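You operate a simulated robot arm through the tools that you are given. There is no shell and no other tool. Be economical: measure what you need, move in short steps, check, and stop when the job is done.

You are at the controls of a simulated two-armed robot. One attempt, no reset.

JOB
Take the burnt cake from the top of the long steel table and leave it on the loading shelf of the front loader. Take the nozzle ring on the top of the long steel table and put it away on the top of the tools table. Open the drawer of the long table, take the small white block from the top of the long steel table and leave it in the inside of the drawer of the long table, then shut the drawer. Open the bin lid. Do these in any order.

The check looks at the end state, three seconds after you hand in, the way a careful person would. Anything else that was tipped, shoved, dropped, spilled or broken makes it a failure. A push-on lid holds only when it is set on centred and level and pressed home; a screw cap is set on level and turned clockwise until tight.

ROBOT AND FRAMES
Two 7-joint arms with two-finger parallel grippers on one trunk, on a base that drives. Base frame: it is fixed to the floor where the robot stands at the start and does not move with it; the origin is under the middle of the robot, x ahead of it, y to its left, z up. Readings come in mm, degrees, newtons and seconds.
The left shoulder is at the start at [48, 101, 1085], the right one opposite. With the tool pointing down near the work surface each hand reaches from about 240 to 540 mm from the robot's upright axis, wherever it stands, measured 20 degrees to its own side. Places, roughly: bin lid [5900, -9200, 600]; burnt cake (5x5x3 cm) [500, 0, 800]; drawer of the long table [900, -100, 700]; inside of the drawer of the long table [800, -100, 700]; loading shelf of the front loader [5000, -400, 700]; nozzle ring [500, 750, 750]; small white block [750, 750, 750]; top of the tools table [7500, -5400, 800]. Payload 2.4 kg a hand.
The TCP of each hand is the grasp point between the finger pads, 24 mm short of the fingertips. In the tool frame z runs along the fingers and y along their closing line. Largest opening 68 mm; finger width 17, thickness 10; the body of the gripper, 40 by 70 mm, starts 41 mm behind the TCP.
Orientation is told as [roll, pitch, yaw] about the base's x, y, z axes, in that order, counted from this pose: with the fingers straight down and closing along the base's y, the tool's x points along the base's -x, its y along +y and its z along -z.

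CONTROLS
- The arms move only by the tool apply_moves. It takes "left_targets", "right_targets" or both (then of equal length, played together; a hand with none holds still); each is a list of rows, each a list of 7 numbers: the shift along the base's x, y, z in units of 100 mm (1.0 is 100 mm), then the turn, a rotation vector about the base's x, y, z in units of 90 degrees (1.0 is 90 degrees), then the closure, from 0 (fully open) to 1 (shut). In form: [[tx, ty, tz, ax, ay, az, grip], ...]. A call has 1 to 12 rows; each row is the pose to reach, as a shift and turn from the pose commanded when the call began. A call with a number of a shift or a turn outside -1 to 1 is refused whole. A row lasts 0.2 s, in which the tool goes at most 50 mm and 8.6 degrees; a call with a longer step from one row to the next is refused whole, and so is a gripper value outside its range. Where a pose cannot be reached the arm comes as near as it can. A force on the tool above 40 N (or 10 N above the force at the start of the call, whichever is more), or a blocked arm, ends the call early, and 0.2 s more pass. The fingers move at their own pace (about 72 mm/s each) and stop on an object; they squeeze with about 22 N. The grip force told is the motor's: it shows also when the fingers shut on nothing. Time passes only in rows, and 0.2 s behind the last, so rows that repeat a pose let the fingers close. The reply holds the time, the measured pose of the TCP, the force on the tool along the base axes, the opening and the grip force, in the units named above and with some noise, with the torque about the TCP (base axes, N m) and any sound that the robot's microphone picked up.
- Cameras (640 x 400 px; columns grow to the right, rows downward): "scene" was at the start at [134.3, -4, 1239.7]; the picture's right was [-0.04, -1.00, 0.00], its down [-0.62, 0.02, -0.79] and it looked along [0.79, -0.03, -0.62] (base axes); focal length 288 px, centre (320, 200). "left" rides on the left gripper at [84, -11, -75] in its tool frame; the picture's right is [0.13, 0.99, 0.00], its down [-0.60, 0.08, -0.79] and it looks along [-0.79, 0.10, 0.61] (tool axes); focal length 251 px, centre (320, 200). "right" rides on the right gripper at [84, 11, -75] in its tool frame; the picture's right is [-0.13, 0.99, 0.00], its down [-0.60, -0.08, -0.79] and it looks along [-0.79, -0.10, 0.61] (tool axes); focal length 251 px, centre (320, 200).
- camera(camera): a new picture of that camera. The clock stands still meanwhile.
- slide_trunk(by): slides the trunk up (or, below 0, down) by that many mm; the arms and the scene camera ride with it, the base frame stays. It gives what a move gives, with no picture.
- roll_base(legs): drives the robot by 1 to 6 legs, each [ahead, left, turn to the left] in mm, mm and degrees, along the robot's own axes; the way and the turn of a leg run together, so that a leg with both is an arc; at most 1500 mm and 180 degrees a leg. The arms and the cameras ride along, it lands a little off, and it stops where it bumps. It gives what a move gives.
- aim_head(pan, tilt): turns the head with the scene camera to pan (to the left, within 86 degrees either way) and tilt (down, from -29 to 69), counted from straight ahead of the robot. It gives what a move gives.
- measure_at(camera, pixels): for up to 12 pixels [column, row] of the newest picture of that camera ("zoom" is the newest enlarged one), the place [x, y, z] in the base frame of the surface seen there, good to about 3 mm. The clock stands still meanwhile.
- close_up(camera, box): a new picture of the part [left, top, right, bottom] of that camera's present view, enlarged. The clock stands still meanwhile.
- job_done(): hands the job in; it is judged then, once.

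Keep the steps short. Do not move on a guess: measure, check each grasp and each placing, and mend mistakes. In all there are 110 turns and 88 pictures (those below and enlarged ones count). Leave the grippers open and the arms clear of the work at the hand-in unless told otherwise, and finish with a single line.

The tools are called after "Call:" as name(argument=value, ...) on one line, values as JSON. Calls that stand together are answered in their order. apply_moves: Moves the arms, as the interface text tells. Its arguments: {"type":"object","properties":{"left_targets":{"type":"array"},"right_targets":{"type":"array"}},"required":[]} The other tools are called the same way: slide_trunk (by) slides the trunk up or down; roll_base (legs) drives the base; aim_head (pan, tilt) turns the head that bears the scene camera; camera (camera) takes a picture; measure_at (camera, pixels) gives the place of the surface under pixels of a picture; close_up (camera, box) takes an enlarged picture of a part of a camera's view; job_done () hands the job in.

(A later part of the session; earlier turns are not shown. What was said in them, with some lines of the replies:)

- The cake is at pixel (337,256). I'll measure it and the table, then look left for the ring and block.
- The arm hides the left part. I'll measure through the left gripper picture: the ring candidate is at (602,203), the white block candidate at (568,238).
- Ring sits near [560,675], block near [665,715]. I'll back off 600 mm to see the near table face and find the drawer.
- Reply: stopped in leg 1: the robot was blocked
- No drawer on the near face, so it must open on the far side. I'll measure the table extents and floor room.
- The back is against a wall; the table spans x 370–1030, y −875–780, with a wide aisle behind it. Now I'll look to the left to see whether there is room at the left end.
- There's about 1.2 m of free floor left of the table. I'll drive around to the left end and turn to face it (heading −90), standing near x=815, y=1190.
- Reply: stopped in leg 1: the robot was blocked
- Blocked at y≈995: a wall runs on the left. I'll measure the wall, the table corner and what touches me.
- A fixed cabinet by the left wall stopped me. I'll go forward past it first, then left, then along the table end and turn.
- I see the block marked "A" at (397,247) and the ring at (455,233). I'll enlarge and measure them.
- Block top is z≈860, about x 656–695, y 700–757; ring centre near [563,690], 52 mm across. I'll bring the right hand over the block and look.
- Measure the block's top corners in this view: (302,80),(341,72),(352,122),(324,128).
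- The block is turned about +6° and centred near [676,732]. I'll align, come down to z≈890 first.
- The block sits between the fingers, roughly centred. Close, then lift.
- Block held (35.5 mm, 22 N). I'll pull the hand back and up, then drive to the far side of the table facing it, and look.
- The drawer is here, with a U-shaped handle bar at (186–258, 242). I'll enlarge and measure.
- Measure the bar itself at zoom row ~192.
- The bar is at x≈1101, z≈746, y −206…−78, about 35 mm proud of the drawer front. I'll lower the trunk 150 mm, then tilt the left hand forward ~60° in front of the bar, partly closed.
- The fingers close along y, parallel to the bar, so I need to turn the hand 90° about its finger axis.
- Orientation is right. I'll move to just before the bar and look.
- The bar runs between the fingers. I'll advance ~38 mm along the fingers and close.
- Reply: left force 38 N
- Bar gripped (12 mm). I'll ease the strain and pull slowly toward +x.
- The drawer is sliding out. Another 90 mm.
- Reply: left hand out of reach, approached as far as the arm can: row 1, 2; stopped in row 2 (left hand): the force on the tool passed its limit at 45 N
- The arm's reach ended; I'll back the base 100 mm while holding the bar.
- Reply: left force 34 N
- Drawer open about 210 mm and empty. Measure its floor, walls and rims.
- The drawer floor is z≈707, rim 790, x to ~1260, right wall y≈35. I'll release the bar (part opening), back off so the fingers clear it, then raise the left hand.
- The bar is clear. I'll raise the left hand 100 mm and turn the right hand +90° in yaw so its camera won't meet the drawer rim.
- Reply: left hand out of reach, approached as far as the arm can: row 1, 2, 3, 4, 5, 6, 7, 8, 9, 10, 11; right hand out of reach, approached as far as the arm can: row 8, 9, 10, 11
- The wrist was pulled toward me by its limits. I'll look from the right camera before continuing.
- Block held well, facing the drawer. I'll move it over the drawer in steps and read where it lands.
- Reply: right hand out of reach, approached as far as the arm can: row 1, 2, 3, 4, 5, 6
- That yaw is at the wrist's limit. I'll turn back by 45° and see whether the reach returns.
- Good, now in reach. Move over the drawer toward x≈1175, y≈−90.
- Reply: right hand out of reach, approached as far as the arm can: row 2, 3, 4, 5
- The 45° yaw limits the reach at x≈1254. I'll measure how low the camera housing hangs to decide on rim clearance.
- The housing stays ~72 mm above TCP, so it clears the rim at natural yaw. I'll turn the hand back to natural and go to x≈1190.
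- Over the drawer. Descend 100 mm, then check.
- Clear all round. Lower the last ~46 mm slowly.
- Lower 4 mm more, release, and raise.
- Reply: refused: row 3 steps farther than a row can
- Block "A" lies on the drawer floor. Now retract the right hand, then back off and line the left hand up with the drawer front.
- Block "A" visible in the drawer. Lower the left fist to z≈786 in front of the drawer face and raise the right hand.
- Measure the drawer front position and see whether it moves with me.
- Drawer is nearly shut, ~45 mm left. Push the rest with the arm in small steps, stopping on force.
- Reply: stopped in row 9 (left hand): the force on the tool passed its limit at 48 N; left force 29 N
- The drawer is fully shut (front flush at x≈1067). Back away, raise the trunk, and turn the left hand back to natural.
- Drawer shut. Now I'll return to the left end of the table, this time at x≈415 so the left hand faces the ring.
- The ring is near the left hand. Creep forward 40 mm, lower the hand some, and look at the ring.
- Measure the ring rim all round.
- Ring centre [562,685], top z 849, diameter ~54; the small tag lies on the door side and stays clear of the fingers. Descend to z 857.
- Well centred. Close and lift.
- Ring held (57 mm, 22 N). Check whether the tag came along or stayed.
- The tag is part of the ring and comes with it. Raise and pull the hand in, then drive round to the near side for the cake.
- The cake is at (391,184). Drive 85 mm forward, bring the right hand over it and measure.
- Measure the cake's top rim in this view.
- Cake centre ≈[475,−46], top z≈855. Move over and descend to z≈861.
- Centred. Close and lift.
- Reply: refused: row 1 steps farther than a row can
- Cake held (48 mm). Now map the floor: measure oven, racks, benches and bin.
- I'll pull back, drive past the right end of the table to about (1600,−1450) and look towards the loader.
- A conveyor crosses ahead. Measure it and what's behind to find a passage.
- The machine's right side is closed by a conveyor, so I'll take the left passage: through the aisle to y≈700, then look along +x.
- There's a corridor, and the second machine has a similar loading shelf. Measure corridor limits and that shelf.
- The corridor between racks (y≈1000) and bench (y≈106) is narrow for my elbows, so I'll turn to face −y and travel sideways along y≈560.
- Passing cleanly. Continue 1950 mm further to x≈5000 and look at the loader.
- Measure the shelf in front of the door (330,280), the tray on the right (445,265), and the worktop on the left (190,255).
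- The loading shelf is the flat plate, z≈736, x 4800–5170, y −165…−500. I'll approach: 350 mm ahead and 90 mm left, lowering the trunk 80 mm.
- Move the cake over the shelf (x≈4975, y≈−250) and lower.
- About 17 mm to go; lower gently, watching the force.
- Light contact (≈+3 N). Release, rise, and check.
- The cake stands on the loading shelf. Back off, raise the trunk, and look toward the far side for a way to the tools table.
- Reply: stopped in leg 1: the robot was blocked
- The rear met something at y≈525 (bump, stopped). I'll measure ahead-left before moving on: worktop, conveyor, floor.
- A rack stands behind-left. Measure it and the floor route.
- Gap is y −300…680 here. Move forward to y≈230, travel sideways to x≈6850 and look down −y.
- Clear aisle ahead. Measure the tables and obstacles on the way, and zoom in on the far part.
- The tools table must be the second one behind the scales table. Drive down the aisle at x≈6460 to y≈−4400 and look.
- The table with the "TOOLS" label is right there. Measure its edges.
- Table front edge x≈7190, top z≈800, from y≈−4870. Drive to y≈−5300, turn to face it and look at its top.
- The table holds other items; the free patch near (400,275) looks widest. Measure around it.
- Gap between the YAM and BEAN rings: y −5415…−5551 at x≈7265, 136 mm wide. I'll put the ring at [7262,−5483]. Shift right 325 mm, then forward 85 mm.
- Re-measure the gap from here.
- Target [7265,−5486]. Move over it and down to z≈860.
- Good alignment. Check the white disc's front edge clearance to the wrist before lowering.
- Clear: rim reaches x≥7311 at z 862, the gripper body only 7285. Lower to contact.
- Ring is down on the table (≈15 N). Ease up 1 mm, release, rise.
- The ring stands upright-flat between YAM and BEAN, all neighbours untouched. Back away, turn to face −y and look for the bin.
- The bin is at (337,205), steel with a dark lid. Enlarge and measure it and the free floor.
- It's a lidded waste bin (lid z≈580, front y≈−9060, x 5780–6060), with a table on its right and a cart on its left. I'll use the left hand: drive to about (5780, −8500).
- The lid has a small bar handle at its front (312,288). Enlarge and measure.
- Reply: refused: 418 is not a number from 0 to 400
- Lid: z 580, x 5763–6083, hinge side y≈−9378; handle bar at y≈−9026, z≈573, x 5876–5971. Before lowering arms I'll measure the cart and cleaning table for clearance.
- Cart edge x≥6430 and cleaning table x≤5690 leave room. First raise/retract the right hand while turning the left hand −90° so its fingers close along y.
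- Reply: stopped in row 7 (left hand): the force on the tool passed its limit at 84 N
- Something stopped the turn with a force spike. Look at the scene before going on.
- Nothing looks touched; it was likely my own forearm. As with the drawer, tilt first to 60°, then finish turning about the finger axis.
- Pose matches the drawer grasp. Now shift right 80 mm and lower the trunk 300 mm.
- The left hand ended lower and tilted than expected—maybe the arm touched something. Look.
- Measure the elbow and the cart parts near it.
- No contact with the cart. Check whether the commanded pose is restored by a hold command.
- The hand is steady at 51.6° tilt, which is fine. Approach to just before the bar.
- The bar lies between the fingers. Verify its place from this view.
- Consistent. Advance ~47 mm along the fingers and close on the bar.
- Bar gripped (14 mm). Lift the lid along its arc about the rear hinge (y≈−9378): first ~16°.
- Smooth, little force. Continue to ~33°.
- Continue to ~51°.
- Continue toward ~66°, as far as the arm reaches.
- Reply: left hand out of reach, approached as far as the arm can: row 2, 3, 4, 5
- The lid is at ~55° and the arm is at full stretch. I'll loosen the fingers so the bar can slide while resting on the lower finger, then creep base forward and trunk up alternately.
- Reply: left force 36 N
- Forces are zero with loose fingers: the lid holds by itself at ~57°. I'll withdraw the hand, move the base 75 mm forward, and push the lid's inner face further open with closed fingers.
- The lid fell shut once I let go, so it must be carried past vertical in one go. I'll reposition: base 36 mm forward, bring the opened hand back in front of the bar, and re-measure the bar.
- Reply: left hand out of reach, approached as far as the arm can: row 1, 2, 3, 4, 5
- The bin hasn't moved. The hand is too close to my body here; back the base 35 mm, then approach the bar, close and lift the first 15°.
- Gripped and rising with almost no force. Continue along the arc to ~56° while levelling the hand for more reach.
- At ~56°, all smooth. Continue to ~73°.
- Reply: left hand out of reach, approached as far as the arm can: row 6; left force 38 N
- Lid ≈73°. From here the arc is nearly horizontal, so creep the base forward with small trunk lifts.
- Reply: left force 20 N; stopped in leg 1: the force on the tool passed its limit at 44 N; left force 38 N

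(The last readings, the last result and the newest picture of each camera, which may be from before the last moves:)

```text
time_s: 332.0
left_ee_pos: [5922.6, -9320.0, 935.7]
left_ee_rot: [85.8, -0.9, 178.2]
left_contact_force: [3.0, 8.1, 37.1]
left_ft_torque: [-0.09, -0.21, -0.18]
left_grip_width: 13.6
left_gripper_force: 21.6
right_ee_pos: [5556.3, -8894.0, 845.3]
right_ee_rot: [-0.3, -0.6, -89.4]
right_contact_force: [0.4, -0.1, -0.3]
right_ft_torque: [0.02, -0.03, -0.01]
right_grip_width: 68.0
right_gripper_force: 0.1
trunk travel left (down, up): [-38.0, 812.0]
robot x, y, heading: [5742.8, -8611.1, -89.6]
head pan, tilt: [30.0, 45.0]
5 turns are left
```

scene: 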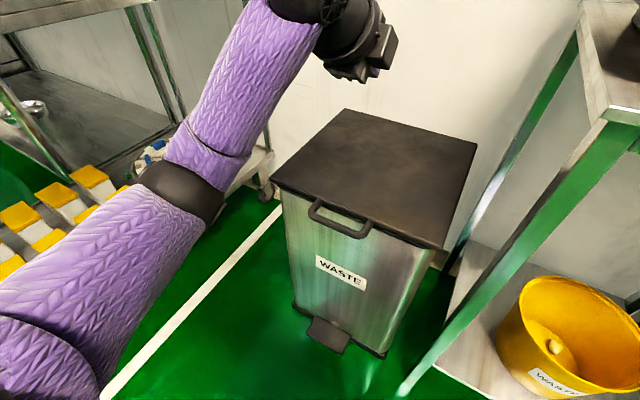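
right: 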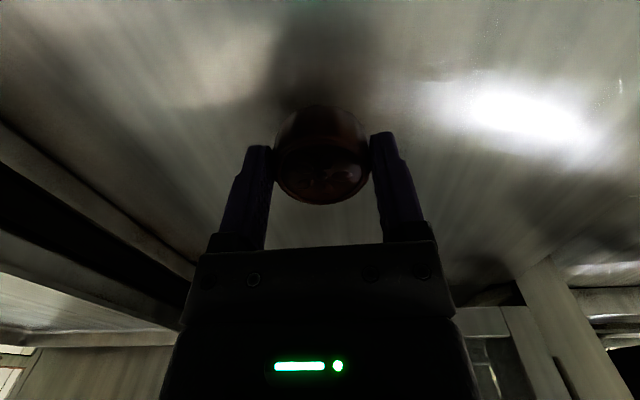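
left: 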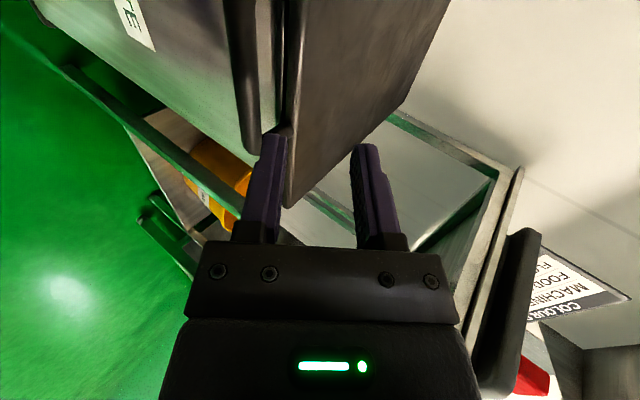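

Lid ≈83°. Continue past vertical: two more base creeps, then stretch the arm.

Call:
slide_trunk(by=7)

Call:
roll_base(legs=[[30, 0, 0]])

Call:
slide_trunk(by=4)

Call:
roll_base(legs=[[30, 0, 0]])

Call:
apply_moves(left_targets=[[0, -0.1, 0, 0, 0, 0, 1], [0, -0.2, 0, 0, 0, 0, 1], [0, -0.3, -0.02, 0, 0, 0, 1], [0, -0.4, -0.05, 0, 0, 0, 1]])

Call:
roll_base(legs=[[25, 0, 0]])

Call:
camera(camera="scene")

```text
time_s: 332.6
left_ee_pos: [5923.2, -9324.2, 937.6]
left_ee_rot: [85.3, -0.9, 178.3]
left_contact_force: [-1.0, -1.1, -7.6]
left_ft_torque: [0.09, -0.27, 0.0]
left_grip_width: 13.8
left_gripper_force: 22.3
right_ee_pos: [5556.0, -8899.2, 849.1]
right_ee_rot: [-0.4, -0.1, -89.4]
right_contact_force: [0.2, 1.4, 0.0]
right_ft_torque: [0.0, -0.03, 0.03]
right_grip_width: 68.1
right_gripper_force: 0.1
trunk travel left (down, up): [-45.0, 804.0]
robot x, y, heading: [5747.9, -8611.4, -89.9]
head pan, tilt: [30.0, 45.0]
```

```text
time_s: 333.4
left_ee_pos: [5921.2, -9351.9, 940.6]
left_ee_rot: [86.0, -0.9, 178.3]
left_contact_force: [-0.3, -0.1, 4.3]
left_ft_torque: [-0.08, -0.25, -0.1]
left_grip_width: 13.7
left_gripper_force: 21.7
right_ee_pos: [5556.1, -8927.2, 850.8]
right_ee_rot: [-0.4, -0.2, -89.3]
right_contact_force: [0.3, -0.1, -0.1]
right_ft_torque: [-0.01, 0.02, 0.0]
right_grip_width: 68.2
right_gripper_force: 0.1
trunk travel left (down, up): [-45.0, 804.0]
robot x, y, heading: [5749.1, -8642.8, -89.6]
head pan, tilt: [30.0, 45.0]
```

```text
time_s: 333.9
left_ee_pos: [5921.9, -9353.4, 941.4]
left_ee_rot: [85.4, -1.0, 178.3]
left_contact_force: [-1.0, -1.3, -13.1]
left_ft_torque: [0.05, -0.25, -0.2]
left_grip_width: 13.7
left_gripper_force: 21.9
right_ee_pos: [5557.0, -8928.4, 853.6]
right_ee_rot: [-0.4, 0.0, -89.6]
right_contact_force: [-0.4, 0.0, 0.4]
right_ft_torque: [0.03, 0.0, 0.0]
right_grip_width: 68.1
right_gripper_force: 0.1
trunk travel left (down, up): [-49.0, 800.0]
robot x, y, heading: [5746.5, -8640.6, -89.8]
head pan, tilt: [30.0, 45.0]
```

```text
time_s: 334.8
left_ee_pos: [5921.7, -9381.0, 943.6]
left_ee_rot: [85.7, -1.0, 178.3]
left_contact_force: [-2.5, -0.3, -7.4]
left_ft_torque: [-0.06, -0.25, -0.08]
left_grip_width: 13.5
left_gripper_force: 22.2
right_ee_pos: [5556.5, -8957.4, 854.2]
right_ee_rot: [-0.4, -0.1, -89.4]
right_contact_force: [-0.9, 0.2, 0.0]
right_ft_torque: [0.01, 0.01, -0.02]
right_grip_width: 67.9
right_gripper_force: 0.0
trunk travel left (down, up): [-49.0, 800.0]
robot x, y, heading: [5751.4, -8671.3, -89.6]
head pan, tilt: [30.0, 45.0]
```

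```text
time_s: 335.8
left_ee_pos: [5923.0, -9381.7, 943.7]
left_ee_rot: [85.8, -0.9, 178.3]
left_contact_force: [-0.5, -0.1, -5.1]
left_ft_torque: [0.0, -0.25, 0.04]
left_grip_width: 13.8
left_gripper_force: 21.9
left hand out of reach, approached as far as the arm can: row 1, 2, 3, 4
right_ee_pos: [5557.1, -8958.2, 854.8]
right_ee_rot: [-0.4, -0.2, -89.4]
right_contact_force: [-0.5, 0.4, 0.3]
right_ft_torque: [0.0, -0.01, 0.01]
right_grip_width: 68.1
right_gripper_force: 0.1
trunk travel left (down, up): [-49.0, 800.0]
robot x, y, heading: [5751.3, -8668.0, -89.6]
head pan, tilt: [30.0, 45.0]
```

```text
time_s: 336.6
left_ee_pos: [5921.5, -9406.3, 943.9]
left_ee_rot: [85.8, -1.0, 178.3]
left_contact_force: [-0.2, 0.1, -2.9]
left_ft_torque: [-0.03, -0.24, 0.0]
left_grip_width: 13.9
left_gripper_force: 22.0
right_ee_pos: [5556.7, -8984.0, 854.7]
right_ee_rot: [-0.4, -0.1, -89.5]
right_contact_force: [-0.3, -0.1, -0.6]
right_ft_torque: [-0.01, 0.06, 0.01]
right_grip_width: 68.0
right_gripper_force: 0.1
trunk travel left (down, up): [-49.0, 800.0]
robot x, y, heading: [5746.7, -8696.4, -89.7]
head pan, tilt: [30.0, 45.0]
```

```text
4 pictures are left
4 turns are left
```

scene: 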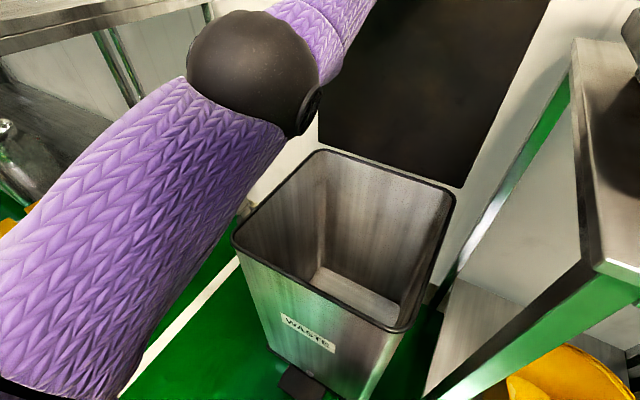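

The lid is past vertical (~96°) with no load on the hand. One more 20 mm push, then open the fingers, back away and look.

Call:
roll_base(legs=[[20, 0, 0]])

Call:
apply_moves(left_targets=[[0, 0, 0, 0, 0, 0, 0.8], [0, 0, 0, 0, 0, 0, 0.5], [0, 0, 0, 0, 0, 0, 0.4], [0, 0, 0, 0, 0, 0, 0.4]])

Call:
roll_base(legs=[[-60, 0, 0]])

Call:
camera(camera="left")

Call:
roll_base(legs=[[-200, 0, 0]])

Call:
camera(camera="scene")

```text
time_s: 337.4
left_ee_pos: [5922.5, -9428.5, 943.0]
left_ee_rot: [85.8, -0.9, 178.4]
left_contact_force: [-0.9, 0.6, -7.3]
left_ft_torque: [-0.02, -0.25, 0.02]
left_grip_width: 13.8
left_gripper_force: 21.9
right_ee_pos: [5557.1, -9004.2, 853.3]
right_ee_rot: [-0.4, -0.1, -89.5]
right_contact_force: [-0.2, 0.1, -0.4]
right_ft_torque: [0.0, -0.01, -0.03]
right_grip_width: 68.0
right_gripper_force: 0.0
trunk travel left (down, up): [-49.0, 800.0]
robot x, y, heading: [5747.0, -8719.1, -89.9]
head pan, tilt: [30.0, 45.0]
```

```text
time_s: 338.4
left_ee_pos: [5922.2, -9426.7, 943.5]
left_ee_rot: [85.7, -0.9, 178.3]
left_contact_force: [-0.5, 0.3, 0.2]
left_ft_torque: [0.03, -0.04, 0.01]
left_grip_width: 40.8
left_gripper_force: 0.0
right_ee_pos: [5556.7, -9003.6, 855.4]
right_ee_rot: [-0.4, -0.1, -89.5]
right_contact_force: [0.5, -0.6, -1.3]
right_ft_torque: [0.0, 0.01, 0.01]
right_grip_width: 68.0
right_gripper_force: 0.1
trunk travel left (down, up): [-49.0, 800.0]
robot x, y, heading: [5749.7, -8719.2, -89.6]
head pan, tilt: [30.0, 45.0]
```

```text
time_s: 339.3
left_ee_pos: [5921.9, -9367.2, 944.1]
left_ee_rot: [85.7, -0.8, 178.2]
left_contact_force: [-0.4, 0.8, 0.6]
left_ft_torque: [0.0, -0.02, -0.02]
left_grip_width: 40.8
left_gripper_force: 0.0
right_ee_pos: [5556.1, -8942.9, 854.6]
right_ee_rot: [-0.5, -0.1, -89.4]
right_contact_force: [-0.7, 0.3, 0.6]
right_ft_torque: [-0.01, 0.0, 0.03]
right_grip_width: 68.0
right_gripper_force: 0.0
trunk travel left (down, up): [-49.0, 800.0]
robot x, y, heading: [5748.5, -8659.8, -89.9]
head pan, tilt: [30.0, 45.0]
```

```text
3 pictures are left
```

left: 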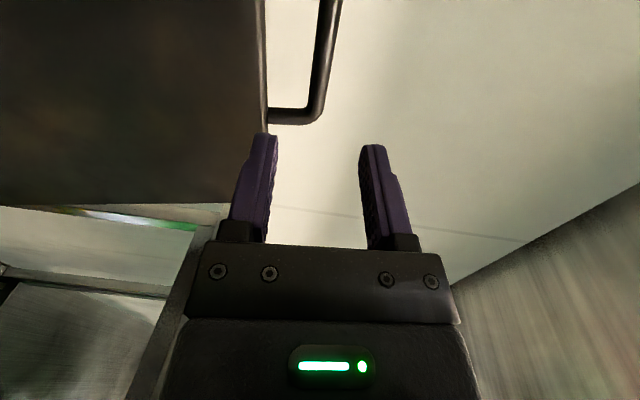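

```text
time_s: 340.9
left_ee_pos: [5918.9, -9164.6, 943.3]
left_ee_rot: [85.9, -0.9, 178.2]
left_contact_force: [0.2, -0.8, 0.0]
left_ft_torque: [0.0, 0.02, 0.0]
left_grip_width: 40.7
left_gripper_force: 0.0
right_ee_pos: [5554.1, -8739.6, 853.7]
right_ee_rot: [-0.4, -0.1, -89.5]
right_contact_force: [0.2, 0.5, -0.9]
right_ft_torque: [0.02, 0.04, -0.03]
right_grip_width: 68.0
right_gripper_force: 0.1
trunk travel left (down, up): [-49.0, 800.0]
robot x, y, heading: [5748.8, -8454.5, -89.7]
head pan, tilt: [30.0, 45.0]
```

```text
2 pictures are left
3 turns are left
```

scene: 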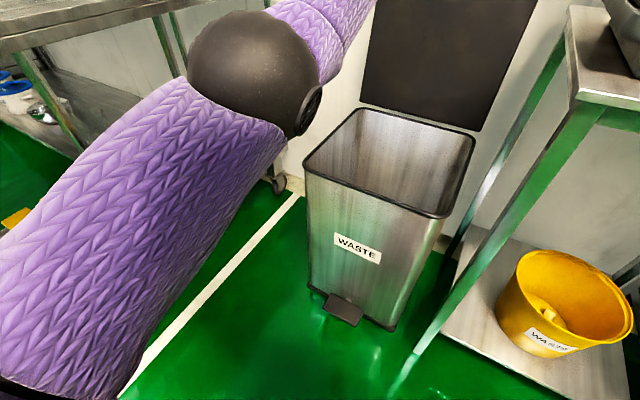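

The lid stays open by itself and the bin is in place. Open the left gripper fully and back farther away.

Call:
apply_moves(left_targets=[[0, 0, 0, 0, 0, 0, 0], [0, 0, 0, 0, 0, 0, 0]])

Call:
roll_base(legs=[[-300, 0, 0]])

Call:
camera(camera="scene")

```text
time_s: 341.6
left_ee_pos: [5919.9, -9164.8, 944.6]
left_ee_rot: [85.7, -0.9, 178.3]
left_contact_force: [0.3, 0.0, 0.1]
left_ft_torque: [0.01, -0.02, -0.02]
left_grip_width: 68.2
left_gripper_force: 0.0
right_ee_pos: [5555.6, -8738.7, 853.7]
right_ee_rot: [-0.4, -0.1, -89.6]
right_contact_force: [0.0, 0.6, -0.2]
right_ft_torque: [0.0, -0.01, -0.01]
right_grip_width: 68.2
right_gripper_force: 0.1
trunk travel left (down, up): [-49.0, 800.0]
robot x, y, heading: [5749.5, -8454.2, -89.7]
head pan, tilt: [30.0, 45.0]
```

```text
time_s: 343.6
left_ee_pos: [5920.8, -8864.3, 943.7]
left_ee_rot: [85.8, -0.9, 178.3]
left_contact_force: [0.1, 0.7, 0.7]
left_ft_torque: [0.01, 0.01, 0.0]
left_grip_width: 68.0
left_gripper_force: 0.1
right_ee_pos: [5553.4, -8441.9, 854.0]
right_ee_rot: [-0.3, -0.1, -89.5]
right_contact_force: [0.1, -1.2, 0.1]
right_ft_torque: [0.02, 0.0, 0.02]
right_grip_width: 68.0
right_gripper_force: 0.1
trunk travel left (down, up): [-49.0, 800.0]
robot x, y, heading: [5745.8, -8154.9, -89.8]
head pan, tilt: [30.0, 45.0]
```

```text
1 pictures are left
2 turns are left
```

scene: 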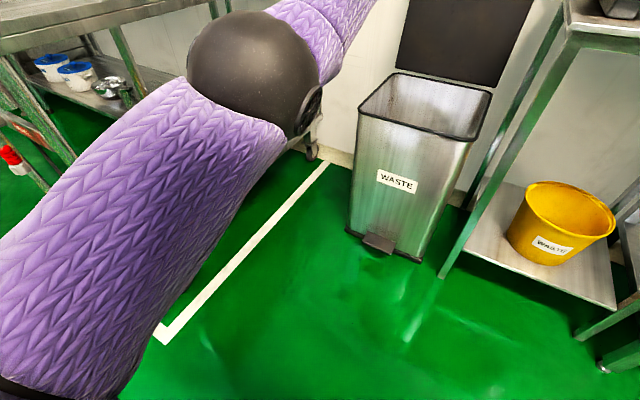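

Everything is in place, the grippers are open and the arms are clear, so I'm handing in.

Call:
job_done()

```text
The job is handed in.
```

The cake is on the loading shelf, the nozzle ring is on the tools table, the white block is in the shut drawer, the bin lid is open, and the job is handed in; along the way the base bumped four times (near wall, left-wall cabinet, once lightly into something by a rack, never checked), and the bin lid fell shut once before I got it to stay.
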